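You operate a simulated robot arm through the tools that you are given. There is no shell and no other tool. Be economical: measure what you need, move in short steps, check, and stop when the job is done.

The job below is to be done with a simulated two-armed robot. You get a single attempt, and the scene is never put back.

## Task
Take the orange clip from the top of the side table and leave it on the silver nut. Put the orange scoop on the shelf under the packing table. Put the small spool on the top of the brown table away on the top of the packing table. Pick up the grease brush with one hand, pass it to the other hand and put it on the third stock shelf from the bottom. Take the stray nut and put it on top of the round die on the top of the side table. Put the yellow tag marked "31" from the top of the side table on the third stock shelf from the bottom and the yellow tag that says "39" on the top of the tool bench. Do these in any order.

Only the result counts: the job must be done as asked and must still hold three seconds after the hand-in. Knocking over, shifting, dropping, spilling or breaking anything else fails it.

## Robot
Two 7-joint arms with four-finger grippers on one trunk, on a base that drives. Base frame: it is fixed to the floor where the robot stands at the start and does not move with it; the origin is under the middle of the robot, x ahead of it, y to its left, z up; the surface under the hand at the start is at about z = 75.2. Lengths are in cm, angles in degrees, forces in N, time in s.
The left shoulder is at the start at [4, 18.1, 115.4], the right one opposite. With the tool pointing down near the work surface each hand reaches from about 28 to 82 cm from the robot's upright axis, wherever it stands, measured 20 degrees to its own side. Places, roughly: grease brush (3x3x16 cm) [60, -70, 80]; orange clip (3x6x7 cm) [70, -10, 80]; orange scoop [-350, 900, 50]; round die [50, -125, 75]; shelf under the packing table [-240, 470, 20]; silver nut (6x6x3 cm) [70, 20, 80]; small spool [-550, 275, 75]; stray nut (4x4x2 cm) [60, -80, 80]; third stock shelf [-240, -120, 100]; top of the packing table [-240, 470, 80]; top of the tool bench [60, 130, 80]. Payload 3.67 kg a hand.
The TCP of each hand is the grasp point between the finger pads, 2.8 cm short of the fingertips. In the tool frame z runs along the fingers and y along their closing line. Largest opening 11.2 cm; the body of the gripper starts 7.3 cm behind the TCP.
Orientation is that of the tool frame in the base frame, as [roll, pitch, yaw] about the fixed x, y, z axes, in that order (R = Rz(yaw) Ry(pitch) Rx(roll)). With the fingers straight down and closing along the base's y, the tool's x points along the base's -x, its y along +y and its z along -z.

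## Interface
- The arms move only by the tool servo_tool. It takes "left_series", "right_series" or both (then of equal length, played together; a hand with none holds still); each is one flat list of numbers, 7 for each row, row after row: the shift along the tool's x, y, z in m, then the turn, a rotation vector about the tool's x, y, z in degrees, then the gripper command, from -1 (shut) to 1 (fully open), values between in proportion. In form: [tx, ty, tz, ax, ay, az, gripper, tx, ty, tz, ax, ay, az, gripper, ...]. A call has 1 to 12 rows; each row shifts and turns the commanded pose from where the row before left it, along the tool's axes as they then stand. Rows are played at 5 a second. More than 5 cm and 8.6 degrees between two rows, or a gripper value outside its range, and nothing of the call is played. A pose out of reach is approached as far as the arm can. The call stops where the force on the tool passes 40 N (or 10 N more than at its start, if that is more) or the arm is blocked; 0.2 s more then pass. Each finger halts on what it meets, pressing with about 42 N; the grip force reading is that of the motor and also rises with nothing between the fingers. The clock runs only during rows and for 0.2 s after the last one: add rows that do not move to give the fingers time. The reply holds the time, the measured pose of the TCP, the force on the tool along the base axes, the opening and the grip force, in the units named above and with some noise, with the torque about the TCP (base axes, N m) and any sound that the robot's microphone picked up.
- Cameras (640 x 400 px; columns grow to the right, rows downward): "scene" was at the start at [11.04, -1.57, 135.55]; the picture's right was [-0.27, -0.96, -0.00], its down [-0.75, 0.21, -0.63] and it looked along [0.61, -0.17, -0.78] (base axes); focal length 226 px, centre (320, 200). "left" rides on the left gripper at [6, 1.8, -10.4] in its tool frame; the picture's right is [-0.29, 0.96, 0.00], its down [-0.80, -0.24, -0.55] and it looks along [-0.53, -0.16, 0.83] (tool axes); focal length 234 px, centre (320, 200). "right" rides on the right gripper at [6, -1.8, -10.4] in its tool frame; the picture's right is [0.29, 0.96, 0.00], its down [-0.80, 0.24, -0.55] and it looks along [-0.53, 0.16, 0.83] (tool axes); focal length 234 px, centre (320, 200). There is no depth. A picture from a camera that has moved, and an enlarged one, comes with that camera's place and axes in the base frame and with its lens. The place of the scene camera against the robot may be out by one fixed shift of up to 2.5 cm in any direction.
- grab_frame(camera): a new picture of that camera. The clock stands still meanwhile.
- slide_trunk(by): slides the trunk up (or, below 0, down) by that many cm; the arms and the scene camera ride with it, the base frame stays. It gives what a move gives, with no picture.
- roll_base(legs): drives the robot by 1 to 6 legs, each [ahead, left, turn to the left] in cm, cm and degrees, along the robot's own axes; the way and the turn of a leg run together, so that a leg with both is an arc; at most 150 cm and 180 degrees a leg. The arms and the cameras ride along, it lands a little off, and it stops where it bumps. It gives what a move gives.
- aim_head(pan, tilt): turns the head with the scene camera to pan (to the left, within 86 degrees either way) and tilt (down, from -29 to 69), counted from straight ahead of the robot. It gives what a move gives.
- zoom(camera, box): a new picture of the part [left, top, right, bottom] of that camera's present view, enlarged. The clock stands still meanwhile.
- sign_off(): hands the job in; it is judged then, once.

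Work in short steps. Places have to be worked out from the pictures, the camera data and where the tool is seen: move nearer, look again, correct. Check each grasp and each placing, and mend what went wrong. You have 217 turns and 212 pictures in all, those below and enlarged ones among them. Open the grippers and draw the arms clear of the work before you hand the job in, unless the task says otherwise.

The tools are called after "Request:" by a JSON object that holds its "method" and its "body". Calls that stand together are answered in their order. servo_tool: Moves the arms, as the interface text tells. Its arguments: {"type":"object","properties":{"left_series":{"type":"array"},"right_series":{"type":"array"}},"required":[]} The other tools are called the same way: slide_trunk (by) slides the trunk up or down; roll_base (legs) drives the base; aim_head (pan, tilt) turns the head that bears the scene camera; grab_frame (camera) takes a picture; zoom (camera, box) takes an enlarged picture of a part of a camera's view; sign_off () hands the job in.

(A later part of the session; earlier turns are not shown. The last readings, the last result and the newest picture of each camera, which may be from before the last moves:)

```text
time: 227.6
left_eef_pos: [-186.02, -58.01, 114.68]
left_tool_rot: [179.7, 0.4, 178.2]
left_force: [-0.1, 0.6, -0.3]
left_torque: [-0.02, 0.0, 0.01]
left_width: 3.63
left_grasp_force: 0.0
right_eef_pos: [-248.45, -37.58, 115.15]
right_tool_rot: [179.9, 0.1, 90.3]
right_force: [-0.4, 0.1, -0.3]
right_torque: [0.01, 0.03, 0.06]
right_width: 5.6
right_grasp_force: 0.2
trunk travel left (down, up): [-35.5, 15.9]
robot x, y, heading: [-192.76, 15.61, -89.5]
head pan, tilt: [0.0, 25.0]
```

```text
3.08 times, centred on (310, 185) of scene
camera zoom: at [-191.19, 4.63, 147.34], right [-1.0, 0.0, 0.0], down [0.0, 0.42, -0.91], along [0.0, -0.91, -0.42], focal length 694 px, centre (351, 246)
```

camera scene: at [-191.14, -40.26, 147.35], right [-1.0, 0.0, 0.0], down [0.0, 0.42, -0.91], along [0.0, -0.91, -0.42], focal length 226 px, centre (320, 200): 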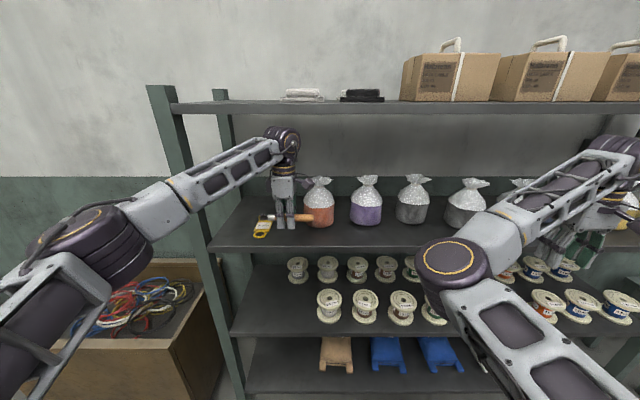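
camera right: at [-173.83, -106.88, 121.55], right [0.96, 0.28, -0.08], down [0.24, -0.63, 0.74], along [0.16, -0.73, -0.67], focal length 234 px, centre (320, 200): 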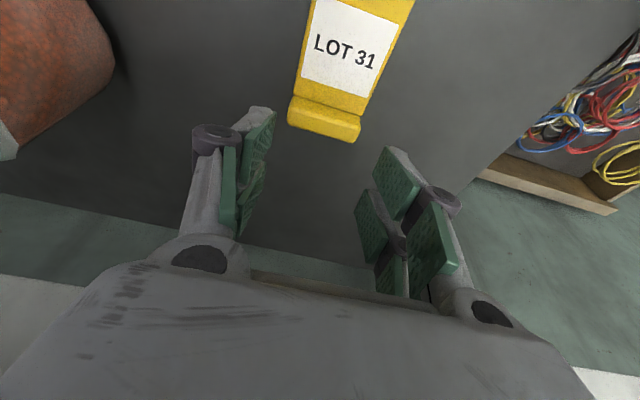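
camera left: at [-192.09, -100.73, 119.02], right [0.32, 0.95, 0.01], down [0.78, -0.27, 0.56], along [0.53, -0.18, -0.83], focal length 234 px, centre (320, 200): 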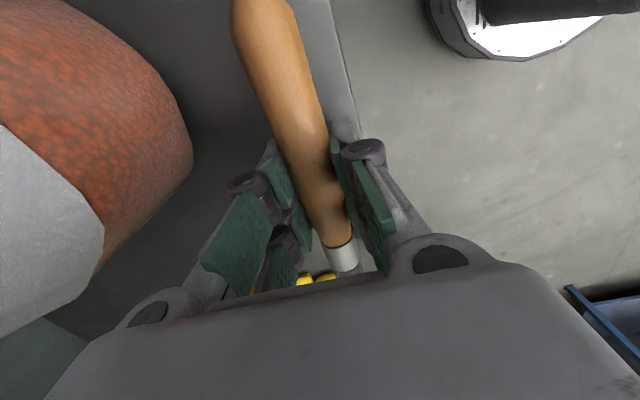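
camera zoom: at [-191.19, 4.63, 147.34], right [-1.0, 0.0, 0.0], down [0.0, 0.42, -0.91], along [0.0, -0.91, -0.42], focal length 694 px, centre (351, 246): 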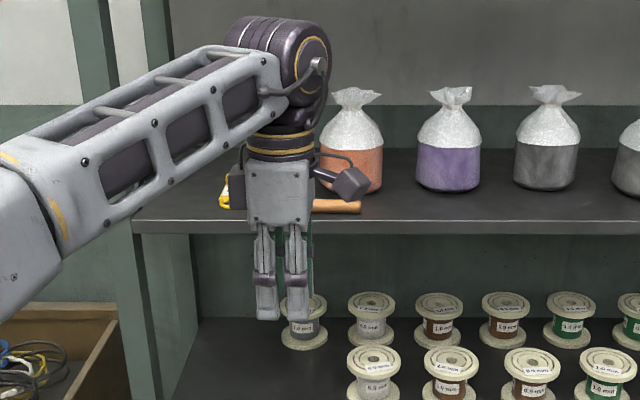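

Both items rest on the third shelf. Restore the left wrist's yaw and turn toward the brown table (≈[-550,275]) to survey the route.

Request:
{"method": "servo_tool", "body": {"left_series": [0, 0.03, 0, 0, 0, 8, 0, 0, 0.03, 0, 0, 0, 8, 0, 0, 0.02, 0, 0, 0, 8, 0, 0, 0.02, 0, 0, 0, 8, 0, 0, 0, 0, 0, 0, 8, 0, 0, 0, 0, 0, 0, 8, 0, 0, 0, 0, 0, 0, 8, 0, 0, 0, 0, 0, 0, 8, 0, 0, 0, 0, 0, 0, 8, 0, 0, 0, 0, 0, 0, 8, 0, 0, 0, 0, 0, 0, 8, 0]}}

Request:
{"method": "roll_base", "body": {"legs": [[-15, 0, 0], [0, 0, -126]]}}

Request:
{"method": "grab_frame", "body": {"camera": "scene"}}

```text
time: 229.9
left_eef_pos: [-183.92, -48.28, 114.79]
left_tool_rot: [179.5, -0.1, 90.0]
left_force: [-0.7, 0.4, 0.4]
left_torque: [-0.02, 0.0, -0.01]
left_width: 5.6
left_grasp_force: 0.0
right_eef_pos: [-248.28, -37.48, 115.2]
right_tool_rot: [180.0, 0.1, 90.3]
right_force: [0.5, 0.1, 0.6]
right_torque: [-0.02, 0.0, 0.01]
right_width: 5.6
right_grasp_force: 0.1
trunk travel left (down, up): [-35.5, 15.9]
robot x, y, heading: [-192.64, 15.49, -89.7]
head pan, tilt: [0.0, 25.0]
```

```text
time: 237.1
left_eef_pos: [-250.28, 59.98, 114.77]
left_tool_rot: [179.6, -0.2, -35.2]
left_force: [1.1, -0.3, 0.1]
left_torque: [0.03, 0.0, -0.01]
left_width: 5.6
left_grasp_force: 0.2
right_eef_pos: [-204.06, 106.35, 115.2]
right_tool_rot: [-180.0, 0.2, -35.1]
right_force: [-0.5, 0.5, 0.8]
right_torque: [-0.01, 0.03, 0.03]
right_width: 5.61
right_grasp_force: 0.1
trunk travel left (down, up): [-35.5, 15.9]
robot x, y, heading: [-192.99, 30.8, 144.9]
head pan, tilt: [0.0, 25.0]
```

```text
73 pictures are left
camera scene: at [-200.49, 37.53, 147.35], right [0.57, 0.82, 0.0], down [0.35, -0.24, -0.91], along [-0.74, 0.52, -0.42], focal length 226 px, centre (320, 200)
```

scene: 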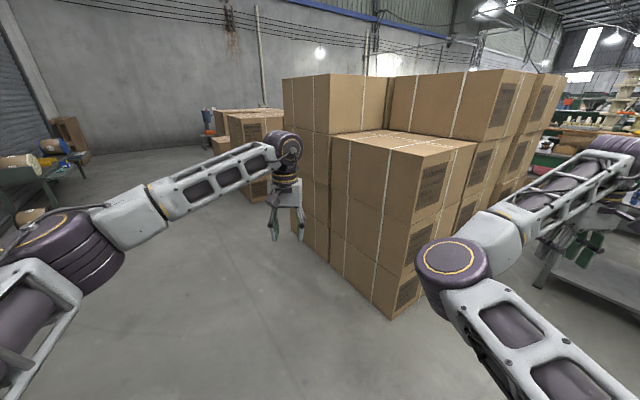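

A carton stack (x −431…−263, y>145) blocks the direct way. Go around its left side: face −x, drive along y≈45 to x≈−440 and look again.

Request:
{"method": "roll_base", "body": {"legs": [[0, 0, 35], [120, -5, 0], [120, -5, 0]]}}

Request:
{"method": "aim_head", "body": {"pan": -50, "tilt": 20}}

Request:
{"method": "grab_frame", "body": {"camera": "scene"}}

```text
time: 251.1
left_eef_pos: [-498.09, 35.64, 114.69]
left_tool_rot: [179.5, -0.2, -1.2]
left_force: [-0.2, -0.4, -0.7]
left_torque: [0.0, 0.05, 0.04]
left_width: 5.62
left_grasp_force: 0.1
right_eef_pos: [-485.53, 99.84, 115.31]
right_tool_rot: [-179.9, 0.2, -1.3]
right_force: [-0.2, 0.1, -0.4]
right_torque: [0.02, 0.03, -0.01]
right_width: 5.62
right_grasp_force: 0.1
trunk travel left (down, up): [-35.5, 15.9]
robot x, y, heading: [-433.89, 43.25, 178.6]
head pan, tilt: [0.0, 25.0]
```

```text
time: 252.3
left_eef_pos: [-497.98, 35.5, 114.81]
left_tool_rot: [179.4, -0.2, -1.2]
left_force: [-0.4, 0.1, 0.0]
left_torque: [0.01, 0.02, -0.01]
left_width: 5.58
left_grasp_force: 0.0
right_eef_pos: [-485.51, 99.78, 115.22]
right_tool_rot: [179.9, 0.1, -1.1]
right_force: [-0.4, 0.1, -0.1]
right_torque: [0.01, 0.0, -0.02]
right_width: 5.58
right_grasp_force: 0.1
trunk travel left (down, up): [-35.5, 15.9]
robot x, y, heading: [-434.23, 43.14, 179.1]
head pan, tilt: [-50.0, 20.0]
```

```text
72 pictures are left
camera scene: at [-440.27, 50.89, 148.16], right [0.78, 0.63, 0.0], down [0.22, -0.27, -0.94], along [-0.59, 0.73, -0.34], focal length 226 px, centre (320, 200)
```

scene: 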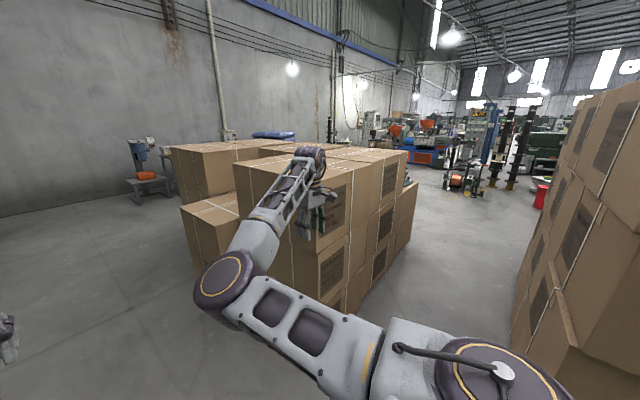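

A passage ~85 cm wide runs between two carton stacks (x≈−507…−420); the brown table must be just behind the second stack. Stretch both arms straight ahead to be narrow, then turn to face +y.

Request:
{"method": "servo_tool", "body": {"right_series": [-0.025, 0.039, 0, 0, 0, 0, 0, -0.025, 0.039, 0, 0, 0, 0, 0, -0.025, 0.039, 0, 0, 0, 0, 0, -0.025, 0.039, 0, 0, 0, 0, 0, -0.025, 0.039, 0, 0, 0, 0, 0, -0.025, 0.039, 0, 0, 0, 0, 0, -0.025, 0.039, 0, 0, 0, 0, 0, -0.025, 0.039, 0, 0, 0, 0, 0], "left_series": [-0.014, 0.005, 0, 0, 0, 0, 0, -0.014, 0.005, 0, 0, 0, 0, 0, -0.014, 0.005, 0, 0, 0, 0, 0, -0.014, 0.005, 0, 0, 0, 0, 0, -0.014, 0.005, 0, 0, 0, 0, 0, -0.014, 0.005, 0, 0, 0, 0, 0, -0.014, 0.005, 0, 0, 0, 0, 0, -0.014, 0.005, 0, 0, 0, 0, 0]}}

Request:
{"method": "roll_base", "body": {"legs": [[0, 0, -89], [0, 29, 0]]}}

Request:
{"method": "aim_head", "body": {"pan": 0, "tilt": 25}}

Request:
{"method": "grab_frame", "body": {"camera": "scene"}}

```text
time: 254.1
left_eef_pos: [-509.42, 31.97, 114.54]
left_tool_rot: [179.5, -0.2, -1.3]
left_force: [-0.4, 0.3, -0.7]
left_torque: [-0.02, -0.05, -0.01]
left_width: 5.62
left_grasp_force: 0.1
right_eef_pos: [-507.28, 69.94, 115.21]
right_tool_rot: [180.0, 0.2, -1.3]
right_force: [-0.1, 0.1, -0.2]
right_torque: [0.02, -0.05, 0.0]
right_width: 5.61
right_grasp_force: 0.0
right hand out of reach, approached as far as the arm can: row 4, 5, 6
trunk travel left (down, up): [-35.5, 15.9]
robot x, y, heading: [-434.41, 43.32, 178.7]
head pan, tilt: [-50.0, 20.0]
```

```text
time: 260.4
left_eef_pos: [-474.21, 118.82, 114.54]
left_tool_rot: [179.5, -0.2, -91.3]
left_force: [-0.1, 0.6, -0.2]
left_torque: [-0.01, -0.01, 0.0]
left_width: 5.57
left_grasp_force: 0.0
right_eef_pos: [-436.12, 116.89, 115.24]
right_tool_rot: [-180.0, 0.1, -91.2]
right_force: [0.0, -0.2, 0.1]
right_torque: [0.02, 0.02, 0.01]
right_width: 5.59
right_grasp_force: 0.1
trunk travel left (down, up): [-35.5, 15.9]
robot x, y, heading: [-463.34, 43.47, 88.7]
head pan, tilt: [-50.0, 20.0]
```

```text
time: 261.5
left_eef_pos: [-474.28, 118.95, 114.65]
left_tool_rot: [179.5, -0.2, -91.5]
left_force: [0.4, -0.8, 1.2]
left_torque: [0.02, 0.0, -0.03]
left_width: 5.59
left_grasp_force: 0.0
right_eef_pos: [-436.21, 116.87, 115.25]
right_tool_rot: [-180.0, 0.1, -91.1]
right_force: [0.5, -0.4, 0.6]
right_torque: [0.01, -0.03, 0.02]
right_width: 5.59
right_grasp_force: 0.1
trunk travel left (down, up): [-35.5, 15.9]
robot x, y, heading: [-463.01, 43.49, 88.6]
head pan, tilt: [0.0, 25.0]
```

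```text
71 pictures are left
camera scene: at [-461.28, 55.46, 147.35], right [1.0, -0.02, 0.0], down [-0.01, -0.42, -0.91], along [0.02, 0.91, -0.42], focal length 226 px, centre (320, 200)
```

scene: 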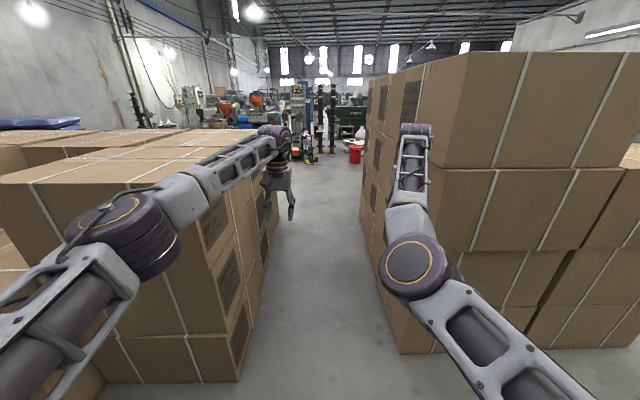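

Passage is 95 cm wide; left stack top ≈114. Raise the trunk so the left elbow passes above it, shift 6 cm right, and drive through to y≈190.

Request:
{"method": "slide_trunk", "body": {"by": 15}}

Request:
{"method": "roll_base", "body": {"legs": [[0, -6, 1.3], [75, 0, 0], [75, 0, 0]]}}

Request:
{"method": "aim_head", "body": {"pan": 40, "tilt": 30}}

Request:
{"method": "grab_frame", "body": {"camera": "scene"}}

```text
time: 263.3
left_eef_pos: [-474.31, 118.94, 129.77]
left_tool_rot: [179.6, -0.2, -91.3]
left_force: [-0.7, 0.4, -0.4]
left_torque: [0.01, -0.04, -0.04]
left_width: 5.59
left_grasp_force: 0.1
right_eef_pos: [-436.17, 116.93, 130.31]
right_tool_rot: [180.0, 0.1, -91.1]
right_force: [-0.1, 0.2, -0.3]
right_torque: [-0.01, 0.02, -0.01]
right_width: 5.59
right_grasp_force: 0.1
trunk travel left (down, up): [-50.5, 0.9]
robot x, y, heading: [-463.36, 43.83, 88.9]
head pan, tilt: [0.0, 25.0]
```

```text
time: 271.9
left_eef_pos: [-472.55, 269.68, 129.76]
left_tool_rot: [179.5, -0.3, -89.3]
left_force: [0.3, 0.9, 0.0]
left_torque: [0.0, 0.01, 0.02]
left_width: 5.62
left_grasp_force: 0.0
right_eef_pos: [-434.41, 269.03, 130.48]
right_tool_rot: [-180.0, 0.2, -89.3]
right_force: [0.9, -1.0, 0.6]
right_torque: [0.03, 0.0, -0.02]
right_width: 5.61
right_grasp_force: 0.1
trunk travel left (down, up): [-50.5, 0.9]
robot x, y, heading: [-458.61, 195.04, 90.8]
head pan, tilt: [0.0, 25.0]
```

```text
time: 272.9
left_eef_pos: [-472.5, 269.66, 129.77]
left_tool_rot: [179.4, -0.2, -89.4]
left_force: [0.4, 0.2, 0.2]
left_torque: [0.02, 0.01, -0.04]
left_width: 5.61
left_grasp_force: 0.2
right_eef_pos: [-434.38, 269.05, 130.35]
right_tool_rot: [180.0, 0.2, -89.2]
right_force: [-0.7, -0.1, -0.3]
right_torque: [-0.01, 0.0, -0.03]
right_width: 5.62
right_grasp_force: 0.1
trunk travel left (down, up): [-50.5, 0.9]
robot x, y, heading: [-458.45, 195.06, 90.6]
head pan, tilt: [40.0, 30.0]
```

```text
70 pictures are left
camera scene: at [-463.03, 204.29, 161.61], right [0.76, 0.65, 0.0], down [0.33, -0.38, -0.87], along [-0.57, 0.66, -0.5], focal length 226 px, centre (320, 200)
```

scene: 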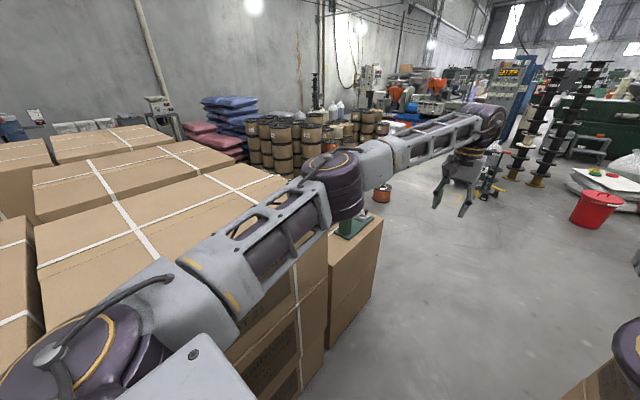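

Zoom in on what lies just past the stack — a brown block with a green and a copper item.

Request:
{"method": "zoom", "body": {"camera": "scene", "box": [300, 150, 440, 300]}}

```text
2.67 times, centred on (370, 225) of scene
camera zoom: at [-463.03, 204.29, 161.61], right [0.76, 0.65, 0.0], down [0.33, -0.38, -0.87], along [-0.57, 0.66, -0.5], focal length 601 px, centre (187, 133)
```

zoom: 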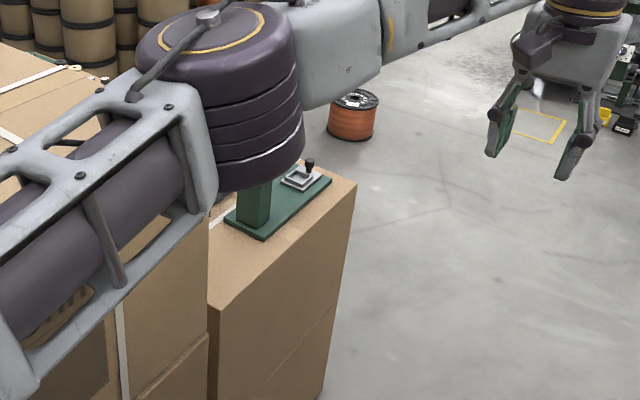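

The brown block with the green press is probably the "brown table". Drive further ahead and look left at its top.

Request:
{"method": "roll_base", "body": {"legs": [[95, -12, 0]]}}

Request:
{"method": "aim_head", "body": {"pan": 80, "tilt": 35}}

Request:
{"method": "grab_frame", "body": {"camera": "scene"}}

```text
time: 278.1
left_eef_pos: [-462.06, 365.38, 129.78]
left_tool_rot: [179.4, -0.2, -89.2]
left_force: [0.0, 0.3, -0.7]
left_torque: [-0.02, 0.03, 0.0]
left_width: 5.59
left_grasp_force: 0.0
right_eef_pos: [-423.8, 364.76, 130.35]
right_tool_rot: [-180.0, 0.2, -89.1]
right_force: [-0.5, 0.1, -0.1]
right_torque: [-0.02, -0.02, 0.0]
right_width: 5.6
right_grasp_force: 0.1
trunk travel left (down, up): [-50.5, 0.9]
robot x, y, heading: [-447.82, 290.76, 90.8]
head pan, tilt: [40.0, 30.0]
```

```text
time: 279.1
left_eef_pos: [-462.02, 365.57, 129.76]
left_tool_rot: [179.5, -0.2, -89.2]
left_force: [0.9, 0.0, 0.9]
left_torque: [-0.01, -0.04, 0.01]
left_width: 5.6
left_grasp_force: 0.1
right_eef_pos: [-424.03, 364.83, 130.26]
right_tool_rot: [-179.9, 0.2, -89.1]
right_force: [0.0, 0.0, -0.2]
right_torque: [-0.01, 0.03, 0.01]
right_width: 5.59
right_grasp_force: 0.1
trunk travel left (down, up): [-50.5, 0.9]
robot x, y, heading: [-448.12, 290.57, 90.8]
head pan, tilt: [80.0, 35.0]
```

```text
68 pictures are left
camera scene: at [-455.17, 294.62, 160.83], right [0.16, 0.99, 0.0], down [0.57, -0.09, -0.82], along [-0.81, 0.13, -0.57], focal length 226 px, centre (320, 200)
```

scene: 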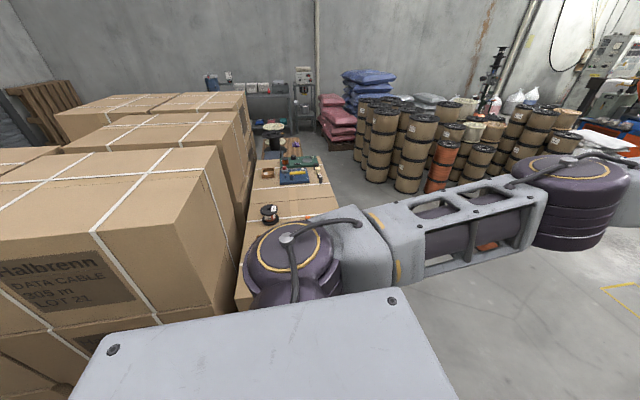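

A narrow brown table lies behind the stack, with a small red/black spool near [-564,281]. Zoom to confirm.

Request:
{"method": "zoom", "body": {"camera": "scene", "box": [220, 100, 360, 240]}}

```text
2.86 times, centred on (290, 170) of scene
camera zoom: at [-455.17, 294.62, 160.83], right [0.16, 0.99, 0.0], down [0.57, -0.09, -0.82], along [-0.81, 0.13, -0.57], focal length 644 px, centre (406, 286)
```

zoom: 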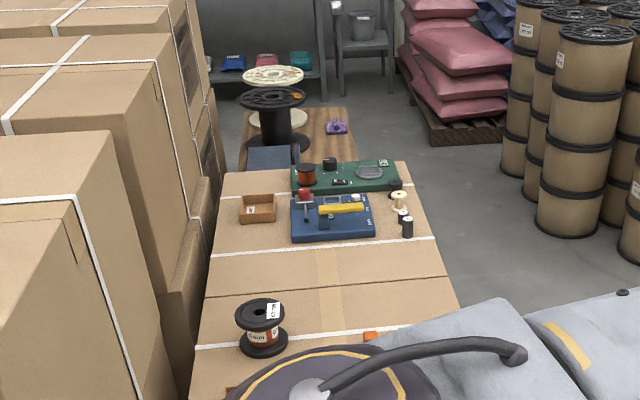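

That is the spool (≈[-560,282]). I'll go around to the table's +y side, facing −y, with arms high.

Request:
{"method": "roll_base", "body": {"legs": [[90, 0, 0], [0, 0, 90], [0, 0, 89], [0, -105, 0]]}}

Request:
{"method": "aim_head", "body": {"pan": 0, "tilt": 45}}

Request:
{"method": "grab_frame", "body": {"camera": "scene"}}

```text
time: 297.8
left_eef_pos: [-540.66, 302.98, 129.65]
left_tool_rot: [179.5, -0.2, 92.2]
left_force: [0.1, 0.8, -0.1]
left_torque: [-0.01, 0.0, 0.03]
left_width: 5.59
left_grasp_force: 0.0
right_eef_pos: [-578.83, 302.64, 130.43]
right_tool_rot: [-179.9, 0.2, 92.3]
right_force: [-1.1, 0.5, 0.5]
right_torque: [-0.02, 0.0, 0.01]
right_width: 5.61
right_grasp_force: 0.0
trunk travel left (down, up): [-50.5, 0.9]
robot x, y, heading: [-556.37, 377.91, -87.5]
head pan, tilt: [80.0, 35.0]
```

```text
time: 299.3
left_eef_pos: [-540.65, 302.98, 129.73]
left_tool_rot: [179.5, -0.2, 92.2]
left_force: [0.0, -0.2, 0.4]
left_torque: [0.0, 0.03, -0.03]
left_width: 5.58
left_grasp_force: 0.0
right_eef_pos: [-578.74, 302.67, 130.25]
right_tool_rot: [-180.0, 0.2, 92.3]
right_force: [-0.2, 0.5, -0.8]
right_torque: [0.01, 0.02, -0.02]
right_width: 5.62
right_grasp_force: 0.0
trunk travel left (down, up): [-50.5, 0.9]
robot x, y, heading: [-556.25, 377.48, -87.8]
head pan, tilt: [0.0, 45.0]
```

```text
66 pictures are left
camera scene: at [-554.32, 367.74, 159.35], right [-1.0, -0.04, 0.0], down [-0.03, 0.71, -0.71], along [0.03, -0.71, -0.71], focal length 226 px, centre (320, 200)
```

scene: 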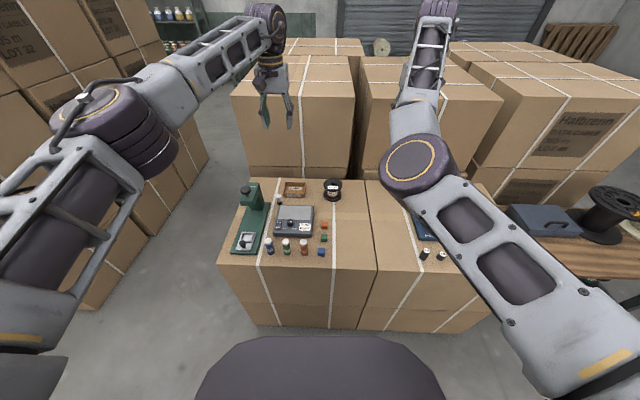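

The spool stands at ≈[-557,286] on the brown top, isolated. Zoom for size.

Request:
{"method": "zoom", "body": {"camera": "scene", "box": [280, 160, 380, 260]}}

```text
4.00 times, centred on (330, 210) of scene
camera zoom: at [-554.32, 367.74, 159.35], right [-1.0, -0.04, 0.0], down [-0.03, 0.71, -0.71], along [0.03, -0.71, -0.71], focal length 902 px, centre (280, 160)
```

zoom: 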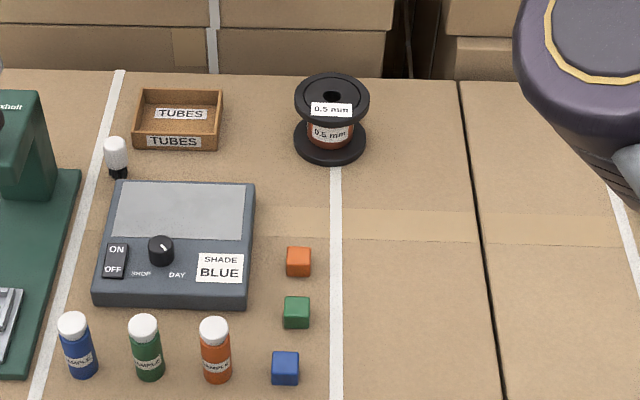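

Spool flange ≈9.8 cm, within the gripper's 11.2 cm. Shift the robot so the left hand lines up with it, 15 cm closer, and lower the trunk.

Request:
{"method": "roll_base", "body": {"legs": [[0, -13, -2.2], [14, 0, 0]]}}

Request:
{"method": "slide_trunk", "body": {"by": -18}}

Request:
{"method": "servo_tool", "body": {"left_series": [0, 0, 0, 0, 0, 0, 1, 0, 0, 0, 0, 0, 0, 1, 0, 0, 0, 0, 0, 0, 1, 0, 0, 0, 0, 0, 0, 1]}}

Request:
{"method": "grab_frame", "body": {"camera": "left"}}

Request:
{"method": "grab_frame", "body": {"camera": "scene"}}

```text
time: 301.6
left_eef_pos: [-556.55, 288.44, 129.8]
left_tool_rot: [179.5, -0.1, 89.9]
left_force: [-0.4, 0.4, -0.2]
left_torque: [-0.03, 0.02, 0.0]
left_width: 5.59
left_grasp_force: 0.0
right_eef_pos: [-594.64, 289.59, 130.49]
right_tool_rot: [-179.9, 0.3, 90.1]
right_force: [0.6, 0.5, 0.4]
right_torque: [-0.03, -0.03, 0.02]
right_width: 5.62
right_grasp_force: 0.1
trunk travel left (down, up): [-50.5, 0.9]
robot x, y, heading: [-568.97, 363.43, -90.2]
head pan, tilt: [0.0, 45.0]
```

```text
time: 303.6
left_eef_pos: [-556.37, 288.41, 111.74]
left_tool_rot: [179.4, -0.2, 89.9]
left_force: [-0.6, 0.4, 0.6]
left_torque: [-0.05, -0.01, -0.01]
left_width: 5.6
left_grasp_force: 0.0
right_eef_pos: [-594.51, 289.51, 112.4]
right_tool_rot: [-179.9, 0.3, 90.2]
right_force: [-0.1, 1.0, 0.4]
right_torque: [-0.01, 0.02, 0.0]
right_width: 5.61
right_grasp_force: 0.0
trunk travel left (down, up): [-32.5, 18.9]
robot x, y, heading: [-569.5, 363.31, -90.0]
head pan, tilt: [0.0, 45.0]
```

```text
time: 304.6
left_eef_pos: [-556.39, 288.32, 111.63]
left_tool_rot: [179.5, -0.2, 89.9]
left_force: [0.2, 0.3, -0.6]
left_torque: [-0.02, -0.02, 0.0]
left_width: 11.22
left_grasp_force: 0.1
right_eef_pos: [-594.51, 289.39, 112.31]
right_tool_rot: [179.9, 0.2, 90.2]
right_force: [-0.2, 0.6, 1.3]
right_torque: [-0.03, -0.01, 0.01]
right_width: 5.64
right_grasp_force: 0.0
trunk travel left (down, up): [-32.5, 18.9]
robot x, y, heading: [-569.13, 363.29, -89.9]
head pan, tilt: [0.0, 45.0]
```

```text
64 pictures are left
camera left: at [-554.57, 294.35, 122.14], right [0.96, -0.29, 0.01], down [-0.24, -0.8, 0.55], along [-0.15, -0.53, -0.84], focal length 234 px, centre (320, 200)
```

left: 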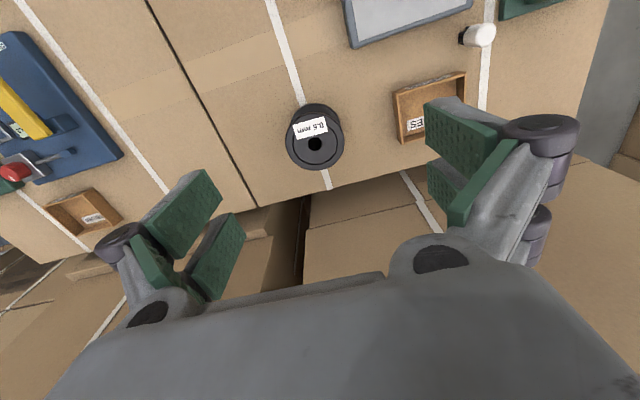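

```text
63 pictures are left
camera scene: at [-567.57, 353.64, 141.3], right [-1.0, 0.0, 0.0], down [0.0, 0.71, -0.71], along [0.0, -0.71, -0.71], focal length 226 px, centre (320, 200)
```

scene: 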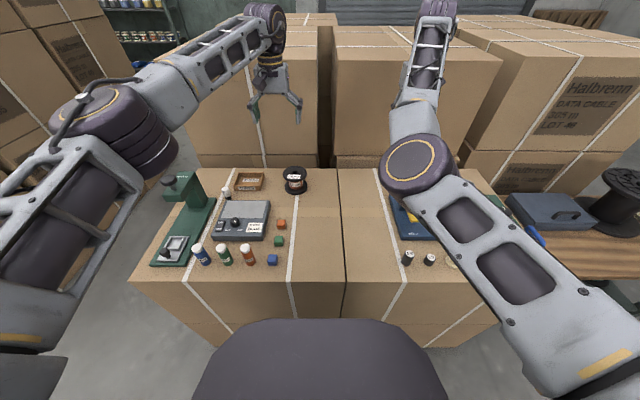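

Triangulated: spool top ≈[-558.2,283.2,88], flange ≈8 cm. Move above it and go down to z≈100 for refinement.

Request:
{"method": "servo_tool", "body": {"left_series": [-0.026, -0.009, 0, 0, 0, 0, 1, -0.026, -0.009, 0, 0, 0, 0, 1, 0, 0, 0.04, 0, 0, 0, 1, 0, 0, 0.04, 0, 0, 0, 1, 0, 0, 0, 0, 0, 0, 1]}}

Request:
{"method": "grab_frame", "body": {"camera": "left"}}

```text
time: 305.8
left_eef_pos: [-556.94, 286.75, 103.56]
left_tool_rot: [179.7, -0.3, 89.9]
left_force: [-0.2, -0.3, -0.6]
left_torque: [0.0, 0.0, 0.01]
left_width: 11.19
left_grasp_force: 0.0
left hand out of reach, approached as far as the arm can: row 1, 2
right_eef_pos: [-594.44, 289.52, 112.41]
right_tool_rot: [-179.9, 0.2, 90.2]
right_force: [-0.5, -0.1, -0.4]
right_torque: [-0.05, 0.06, 0.0]
right_width: 5.59
right_grasp_force: 0.2
trunk travel left (down, up): [-32.5, 18.9]
robot x, y, heading: [-569.31, 363.57, -89.8]
head pan, tilt: [0.0, 45.0]
```

```text
62 pictures are left
camera left: at [-555.14, 292.69, 113.94], right [0.96, -0.29, 0.01], down [-0.24, -0.8, 0.55], along [-0.15, -0.53, -0.84], focal length 234 px, centre (320, 200)
```

left: 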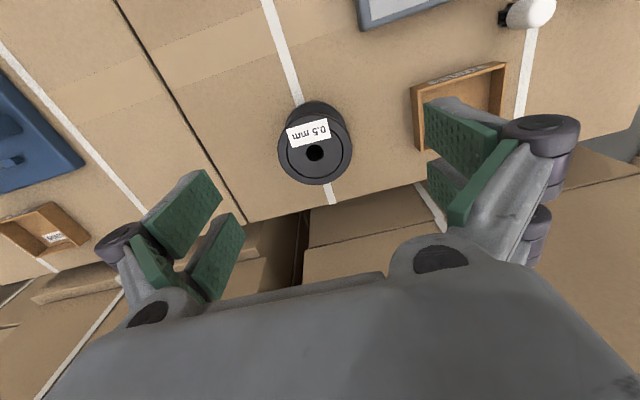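

Spool top ≈[-558.3,283.3,89.4], flange 8.05 cm. Arm is at full reach, so move the base 3.5 cm closer, shift −1.4 cm in x, and descend.

Request:
{"method": "roll_base", "body": {"legs": [[4, 0, 0]]}}

Request:
{"method": "servo_tool", "body": {"left_series": [0, -0.014, 0.02, 0, 0, 0, 1, 0, 0, 0.03, 0, 0, 0, 1, 0, 0, 0.03, 0, 0, 0, 1, 0, 0, 0, 0, 0, 0, 1]}}

Request:
{"method": "grab_frame", "body": {"camera": "left"}}

```text
time: 306.6
left_eef_pos: [-557.03, 283.04, 103.81]
left_tool_rot: [179.6, 0.0, 90.0]
left_force: [-0.9, 0.1, 0.0]
left_torque: [-0.01, 0.02, 0.01]
left_width: 11.19
left_grasp_force: 0.1
right_eef_pos: [-594.53, 285.89, 112.59]
right_tool_rot: [179.9, 0.4, 90.0]
right_force: [0.2, -0.6, 0.7]
right_torque: [-0.01, 0.01, 0.03]
right_width: 5.63
right_grasp_force: 0.0
trunk travel left (down, up): [-32.5, 18.9]
robot x, y, heading: [-569.16, 359.13, -89.9]
head pan, tilt: [0.0, 45.0]
```

```text
time: 307.6
left_eef_pos: [-558.51, 282.76, 95.59]
left_tool_rot: [179.6, -0.1, 90.1]
left_force: [0.4, 0.5, 0.5]
left_torque: [-0.04, -0.02, -0.02]
left_width: 11.2
left_grasp_force: 0.1
right_eef_pos: [-594.5, 285.76, 112.53]
right_tool_rot: [179.9, 0.3, 90.1]
right_force: [-0.6, -0.1, -0.1]
right_torque: [0.0, 0.03, 0.0]
right_width: 5.6
right_grasp_force: 0.1
trunk travel left (down, up): [-32.5, 18.9]
robot x, y, heading: [-569.21, 359.16, -89.8]
head pan, tilt: [0.0, 45.0]
```

```text
61 pictures are left
camera left: at [-556.7, 288.83, 106.07], right [0.96, -0.29, 0.01], down [-0.24, -0.8, 0.55], along [-0.15, -0.53, -0.83], focal length 234 px, centre (320, 200)
```

left: 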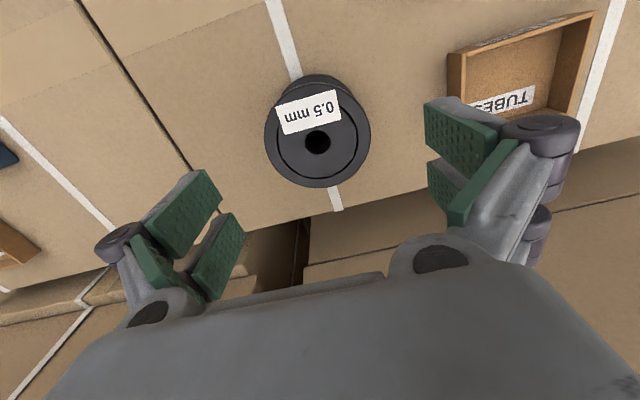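

Centred. Descend to z≈86.6 and close.

Request:
{"method": "servo_tool", "body": {"left_series": [0, 0, 0.03, 0, 0, 0, 1, 0, 0, 0.03, 0, 0, 0, 1, 0, 0, 0.03, 0, 0, 0, 1, 0, 0, 0, 0, 0, 0, 1, 0, 0, 0, 0, 0, 0, -1, 0, 0, 0, 0, 0, 0, -1, 0, 0, 0, 0, 0, 0, -1]}}

Request:
{"method": "grab_frame", "body": {"camera": "left"}}

```text
time: 309.2
left_eef_pos: [-558.39, 282.8, 86.66]
left_tool_rot: [179.6, -0.1, 89.8]
left_force: [-5.6, 0.1, 7.6]
left_torque: [-0.17, 0.9, -0.19]
left_width: 9.48
left_grasp_force: 41.8
right_eef_pos: [-594.59, 285.64, 112.55]
right_tool_rot: [180.0, 0.3, 90.1]
right_force: [-0.1, -0.4, 0.3]
right_torque: [0.01, -0.02, 0.01]
right_width: 5.6
right_grasp_force: 0.0
trunk travel left (down, up): [-32.5, 18.9]
robot x, y, heading: [-569.41, 359.34, -89.5]
head pan, tilt: [0.0, 45.0]
```

```text
60 pictures are left
camera left: at [-556.69, 288.78, 97.08], right [0.96, -0.29, 0.01], down [-0.24, -0.8, 0.55], along [-0.15, -0.53, -0.83], focal length 234 px, centre (320, 200)
```

left: 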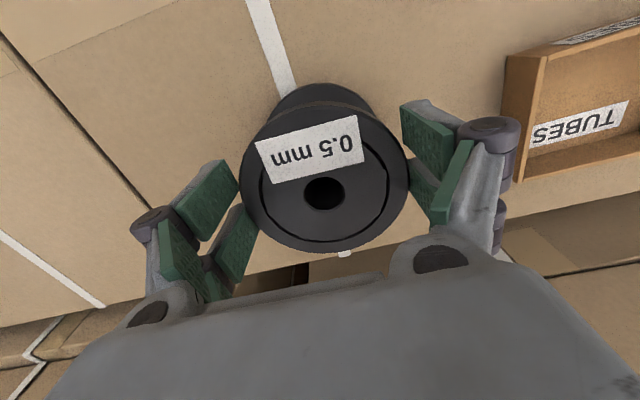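

The flange is actually 9.5 cm and its top lower (≈85.4); the grip is only on the upper rim. Open, go 4 cm lower, and regrip both flanges.

Request:
{"method": "servo_tool", "body": {"left_series": [0, 0, 0, 0, 0, 0, 1, 0, 0, 0, 0, 0, 0, 1, 0, 0.002, 0.015, 0, 0, 0, 1, 0, 0, 0.015, 0, 0, 0, 1, 0, 0, 0.01, 0, 0, 0, 1, 0, 0, 0, 0, 0, 0, 1, 0, 0, 0, 0, 0, 0, -1, 0, 0, 0, 0, 0, 0, -1, 0, 0, 0, 0, 0, 0, -1]}}

Request:
{"method": "grab_frame", "body": {"camera": "left"}}

```text
time: 311.2
left_eef_pos: [-557.98, 283.23, 82.74]
left_tool_rot: [179.6, 0.0, 90.0]
left_force: [-5.4, -0.2, 6.9]
left_torque: [-0.19, 0.17, -0.11]
left_width: 9.32
left_grasp_force: 41.8
left hand out of reach, approached as far as the arm can: row 4
right_eef_pos: [-594.61, 285.72, 112.4]
right_tool_rot: [180.0, 0.1, 90.1]
right_force: [0.9, -0.4, -0.6]
right_torque: [0.01, 0.01, 0.0]
right_width: 5.59
right_grasp_force: 0.1
trunk travel left (down, up): [-32.5, 18.9]
robot x, y, heading: [-569.54, 359.59, -89.6]
head pan, tilt: [0.0, 45.0]
```

```text
59 pictures are left
camera left: at [-556.22, 289.29, 93.08], right [0.96, -0.29, 0.01], down [-0.24, -0.8, 0.55], along [-0.15, -0.53, -0.83], focal length 234 px, centre (320, 200)
```

left: 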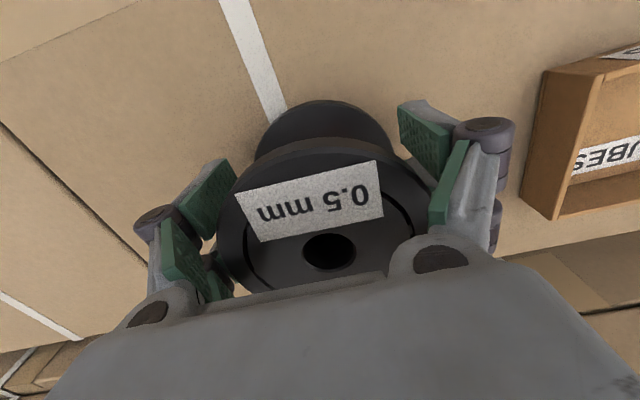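

Spool gripped over both flanges. Lift with the trunk and check it comes along.

Request:
{"method": "slide_trunk", "body": {"by": 18}}

Request:
{"method": "grab_frame", "body": {"camera": "scene"}}

```text
time: 313.2
left_eef_pos: [-557.95, 283.08, 100.6]
left_tool_rot: [179.6, -0.1, 90.0]
left_force: [0.7, -0.2, -6.3]
left_torque: [0.11, -0.03, -0.01]
left_width: 9.27
left_grasp_force: 41.5
right_eef_pos: [-594.35, 285.5, 130.28]
right_tool_rot: [180.0, 0.1, 90.1]
right_force: [0.0, -0.5, 0.0]
right_torque: [0.01, -0.02, 0.04]
right_width: 5.59
right_grasp_force: 0.0
trunk travel left (down, up): [-50.5, 0.9]
robot x, y, heading: [-569.49, 359.47, -89.8]
head pan, tilt: [0.0, 45.0]
```

```text
58 pictures are left
camera scene: at [-567.55, 349.64, 159.35], right [-1.0, 0.0, 0.0], down [0.0, 0.71, -0.71], along [0.0, -0.71, -0.71], focal length 226 px, centre (320, 200)
```

scene: 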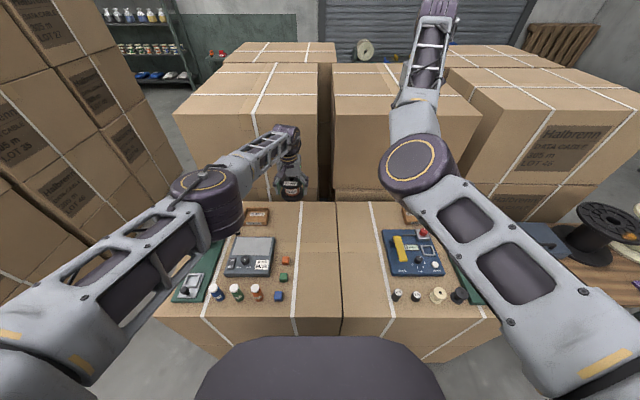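

Spool lifted. Back away, turn to +x and drive toward the packing table.

Request:
{"method": "roll_base", "body": {"legs": [[-55, 0, 0], [0, 0, 90], [110, 0, 0]]}}

Request:
{"method": "aim_head", "body": {"pan": 0, "tilt": 25}}

Request:
{"method": "grab_frame", "body": {"camera": "scene"}}

```text
time: 326.1
left_eef_pos: [-381.86, 421.74, 100.6]
left_tool_rot: [179.6, -0.1, 178.6]
left_force: [0.2, -0.2, -5.7]
left_torque: [0.0, 0.1, -0.02]
left_width: 9.26
left_grasp_force: 41.9
right_eef_pos: [-384.91, 385.21, 130.32]
right_tool_rot: [179.9, 0.3, 178.9]
right_force: [0.3, 0.2, -0.3]
right_torque: [0.0, 0.03, 0.01]
right_width: 5.59
right_grasp_force: 0.1
trunk travel left (down, up): [-50.5, 0.9]
robot x, y, heading: [-458.52, 412.31, -1.3]
head pan, tilt: [0.0, 45.0]
```

```text
time: 326.9
left_eef_pos: [-381.67, 421.86, 100.45]
left_tool_rot: [179.7, -0.1, 178.6]
left_force: [-0.9, 0.8, -6.6]
left_torque: [0.02, 0.09, 0.01]
left_width: 9.26
left_grasp_force: 42.2
right_eef_pos: [-384.91, 385.35, 130.41]
right_tool_rot: [179.9, 0.2, 178.8]
right_force: [-0.3, 0.4, 0.6]
right_torque: [-0.02, 0.02, 0.0]
right_width: 5.61
right_grasp_force: 0.0
trunk travel left (down, up): [-50.5, 0.9]
robot x, y, heading: [-457.9, 412.33, -1.2]
head pan, tilt: [0.0, 25.0]
```

```text
57 pictures are left
camera scene: at [-445.18, 412.49, 162.38], right [-0.02, -1.0, 0.0], down [-0.42, 0.01, -0.91], along [0.91, -0.02, -0.42], focal length 226 px, centre (320, 200)
```

scene: 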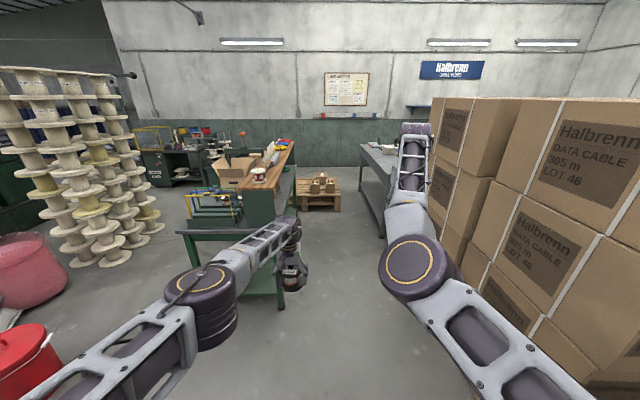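

Zoom on the wooden/green table ahead-left to identify the packing table and its lower shelf.

Request:
{"method": "zoom", "body": {"camera": "scene", "box": [150, 120, 330, 300]}}

Request:
{"method": "zoom", "body": {"camera": "scene", "box": [320, 100, 440, 220]}}

```text
2.22 times, centred on (240, 210) of scene
camera zoom: at [-445.18, 412.49, 162.38], right [-0.02, -1.0, 0.0], down [-0.42, 0.01, -0.91], along [0.91, -0.02, -0.42], focal length 501 px, centre (498, 178)
```

zoom: 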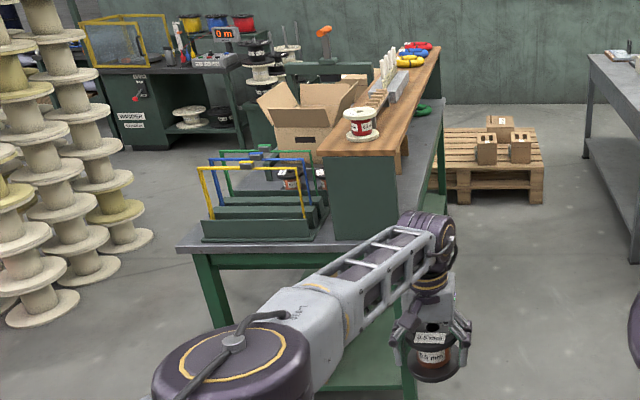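

```text
3.33 times, centred on (380, 160) of scene
camera zoom: at [-445.18, 412.49, 162.38], right [-0.02, -1.0, 0.0], down [-0.42, 0.01, -0.91], along [0.91, -0.02, -0.42], focal length 752 px, centre (120, 333)
```

zoom: 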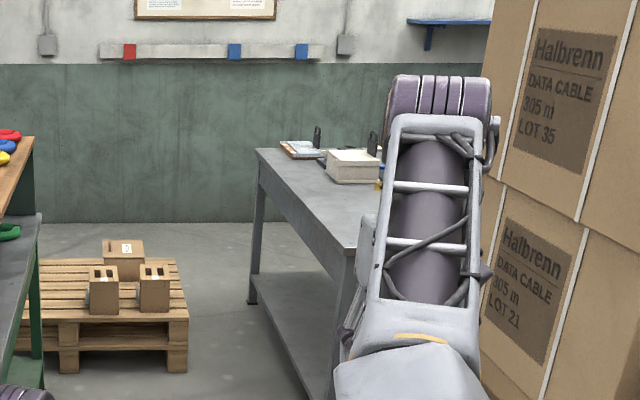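

That's it: green-legged packing table with grey top, a raised wooden rack, and a green lower shelf. Go to its −y side, facing +y, keeping distance.

Request:
{"method": "roll_base", "body": {"legs": [[0, -72, 1], [110, 0, 0], [0, 0, 90], [0, -75, 0]]}}

Request:
{"method": "aim_head", "body": {"pan": 0, "tilt": 35}}

Request:
{"method": "grab_frame", "body": {"camera": "scene"}}

```text
time: 330.4
left_eef_pos: [-382.87, 357.98, 100.38]
left_tool_rot: [179.5, -0.2, 179.3]
left_force: [-0.1, -1.0, -5.0]
left_torque: [0.05, 0.07, -0.05]
left_width: 9.24
left_grasp_force: 41.4
right_eef_pos: [-385.69, 322.7, 130.32]
right_tool_rot: [179.7, 0.1, -179.5]
right_force: [10.8, 16.9, 4.8]
right_torque: [-0.55, 0.28, 0.19]
right_width: 4.81
right_grasp_force: 0.1
trunk travel left (down, up): [-50.5, 0.9]
robot x, y, heading: [-459.1, 347.71, -0.6]
head pan, tilt: [0.0, 25.0]
stopped in leg 1: the force on the tool passed its limit at 71 N (the readings are from after the stop); the commanded pose is now the measured one
```

```text
time: 331.1
left_eef_pos: [-382.81, 358.17, 100.31]
left_tool_rot: [179.7, -0.2, 179.2]
left_force: [-0.2, 0.3, -6.3]
left_torque: [0.01, 0.14, 0.01]
left_width: 9.26
left_grasp_force: 41.7
right_eef_pos: [-385.65, 322.8, 130.34]
right_tool_rot: [180.0, -0.2, 180.0]
right_force: [5.3, 13.9, 1.7]
right_torque: [-0.41, 0.11, 0.0]
right_width: 4.85
right_grasp_force: 0.1
trunk travel left (down, up): [-50.5, 0.9]
robot x, y, heading: [-458.86, 348.01, -0.5]
head pan, tilt: [0.0, 35.0]
```

```text
54 pictures are left
camera scene: at [-446.55, 348.49, 160.82], right [-0.01, -1.0, 0.0], down [-0.57, 0.0, -0.82], along [0.82, -0.01, -0.57], focal length 226 px, centre (320, 200)
```

scene: 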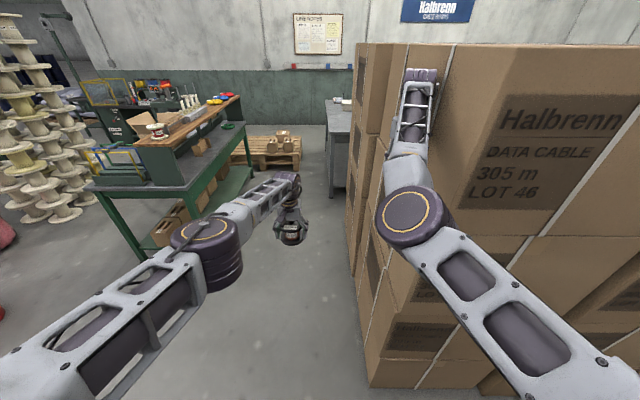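

The right hand brushed the carton stack (it reaches y≈318). Move away left at once, then continue to the table and face it.

Request:
{"method": "roll_base", "body": {"legs": [[0, 14, 0], [115, 0, 0], [0, 0, 90]]}}

Request:
{"method": "grab_frame", "body": {"camera": "scene"}}

```text
time: 342.3
left_eef_pos: [-358.08, 436.11, 100.47]
left_tool_rot: [179.5, -0.3, -89.8]
left_force: [-0.1, -0.1, -7.2]
left_torque: [-0.09, -0.01, 0.0]
left_width: 9.26
left_grasp_force: 42.2
right_eef_pos: [-322.36, 433.76, 130.28]
right_tool_rot: [179.7, 0.0, -88.9]
right_force: [-0.5, 1.0, -0.2]
right_torque: [0.01, 0.02, 0.0]
right_width: 5.61
right_grasp_force: 0.1
trunk travel left (down, up): [-50.5, 0.9]
robot x, y, heading: [-346.36, 359.66, 90.3]
head pan, tilt: [0.0, 35.0]
```

```text
53 pictures are left
camera scene: at [-344.79, 371.32, 160.82], right [1.0, 0.01, 0.0], down [0.0, -0.57, -0.82], along [-0.01, 0.82, -0.57], focal length 226 px, centre (320, 200)
```

scene: 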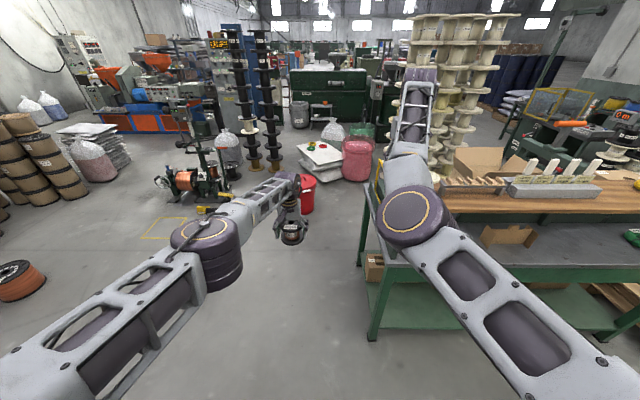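

Raise and retract the right hand so it clears the wooden rack before strafing right.

Request:
{"method": "servo_tool", "body": {"right_series": [0.01, 0, -0.03, 0, 0, 0, 0, 0.01, 0, -0.03, 0, 0, 0, 0, 0.02, 0, -0.03, 0, 0, 0, 0, 0.02, 0, -0.03, 0, 0, 0, 0, 0.02, 0, -0.03, 0, 0, 0, 0, 0.02, 0, -0.03, 0, 0, 0, 0]}}

```text
time: 343.9
left_eef_pos: [-358.03, 435.86, 100.46]
left_tool_rot: [179.5, -0.2, -89.7]
left_force: [0.5, -0.2, -6.4]
left_torque: [-0.06, 0.05, -0.01]
left_width: 9.28
left_grasp_force: 42.0
right_eef_pos: [-315.36, 428.0, 151.38]
right_tool_rot: [-173.3, 5.1, -95.8]
right_force: [0.6, -1.2, -0.2]
right_torque: [0.01, 0.01, 0.03]
right_width: 5.59
right_grasp_force: 0.0
right hand out of reach, approached as far as the arm can: row 2, 3, 4
trunk travel left (down, up): [-50.5, 0.9]
robot x, y, heading: [-346.01, 359.46, 90.2]
head pan, tilt: [0.0, 35.0]
stopped in row 6 (right hand): the arm was blocked; the commanded pose is now the measured one
```

Right hand is clear at z 151. Look to the right at the packing table top to find a free spot.

Request:
{"method": "aim_head", "body": {"pan": -45, "tilt": 40}}

Request:
{"method": "grab_frame", "body": {"camera": "scene"}}

```text
time: 345.0
left_eef_pos: [-358.05, 435.95, 100.6]
left_tool_rot: [179.5, -0.1, -89.7]
left_force: [-1.2, -0.3, -6.9]
left_torque: [-0.1, -0.03, -0.03]
left_width: 9.26
left_grasp_force: 41.6
right_eef_pos: [-315.39, 428.11, 151.25]
right_tool_rot: [-173.2, 5.0, -95.8]
right_force: [-0.9, 0.3, 0.8]
right_torque: [-0.02, -0.01, 0.02]
right_width: 5.61
right_grasp_force: 0.0
trunk travel left (down, up): [-50.5, 0.9]
robot x, y, heading: [-346.18, 359.67, 90.3]
head pan, tilt: [-45.0, 40.0]
```

```text
52 pictures are left
camera scene: at [-338.77, 368.5, 160.07], right [0.71, -0.7, 0.0], down [-0.45, -0.46, -0.77], along [0.54, 0.55, -0.64], focal length 226 px, centre (320, 200)
```

scene: 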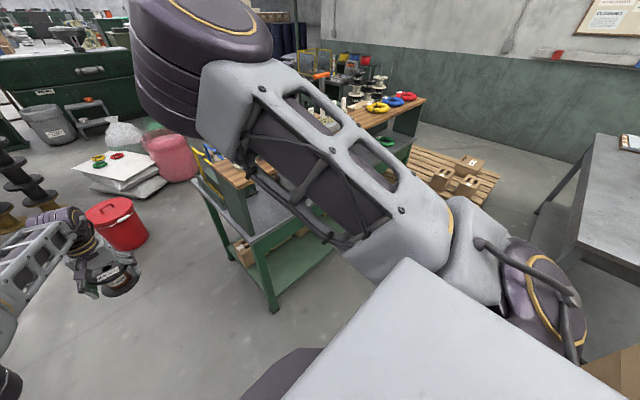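

Swing the right hand out to the right (high) to unblock the view.

Request:
{"method": "servo_tool", "body": {"right_series": [0.005, -0.04, 0, 0, 0, 0, 0, 0.005, -0.04, 0, 0, 0, 0, 0, 0.01, -0.04, 0, 0, 0, 0, 0, 0.02, -0.04, 0, 0, 0, 0, 0, 0.03, -0.03, 0, 0, 0, 0, 0, 0.03, -0.03, 0, 0, 0, 0, 0, 0.03, -0.03, 0, 0, 0, 0, 0, 0.03, -0.02, 0, 0, 0, 0, 0]}}

Request:
{"method": "grab_frame", "body": {"camera": "scene"}}

```text
time: 346.8
left_eef_pos: [-358.14, 436.07, 100.51]
left_tool_rot: [179.5, -0.2, -89.7]
left_force: [0.2, -0.3, -6.1]
left_torque: [-0.06, 0.01, 0.0]
left_width: 9.25
left_grasp_force: 42.1
right_eef_pos: [-290.36, 409.26, 153.0]
right_tool_rot: [-173.3, 4.9, -95.8]
right_force: [1.0, -0.9, 0.0]
right_torque: [0.02, 0.04, 0.03]
right_width: 5.6
right_grasp_force: 0.0
trunk travel left (down, up): [-50.5, 0.9]
robot x, y, heading: [-346.06, 359.87, 90.4]
head pan, tilt: [-45.0, 40.0]
```

```text
51 pictures are left
camera scene: at [-338.72, 368.46, 160.07], right [0.71, -0.7, 0.0], down [-0.45, -0.46, -0.77], along [0.54, 0.54, -0.64], focal length 226 px, centre (320, 200)
```

scene: 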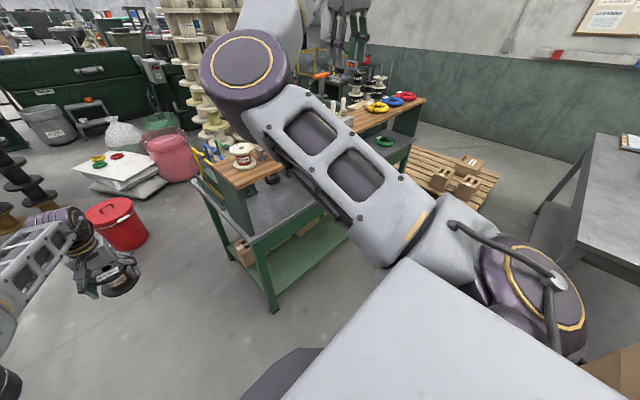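

No free open strip here (the wooden bridge covers the near side). Zoom toward the scoop's rough place (≈[-350,900,50]) to plan a combined trip.

Request:
{"method": "aim_head", "body": {"pan": 0, "tilt": 20}}

Request:
{"method": "zoom", "body": {"camera": "scene", "box": [220, 80, 440, 240]}}

```text
time: 347.9
left_eef_pos: [-358.05, 436.1, 100.49]
left_tool_rot: [179.5, -0.2, -89.8]
left_force: [-0.7, 0.7, -6.4]
left_torque: [-0.06, 0.01, 0.02]
left_width: 9.26
left_grasp_force: 41.7
right_eef_pos: [-290.43, 409.38, 153.01]
right_tool_rot: [-173.3, 5.0, -95.8]
right_force: [0.0, 0.8, -0.2]
right_torque: [-0.01, 0.0, 0.03]
right_width: 5.63
right_grasp_force: 0.0
trunk travel left (down, up): [-50.5, 0.9]
robot x, y, heading: [-346.27, 359.93, 90.2]
head pan, tilt: [0.0, 20.0]
```

```text
2.50 times, centred on (330, 160) of scene
camera zoom: at [-344.77, 371.82, 163.2], right [1.0, 0.01, 0.0], down [0.0, -0.34, -0.94], along [-0.01, 0.94, -0.34], focal length 564 px, centre (295, 300)
```

zoom: 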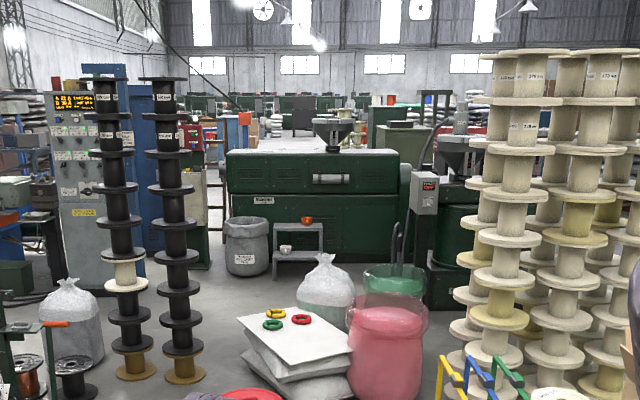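

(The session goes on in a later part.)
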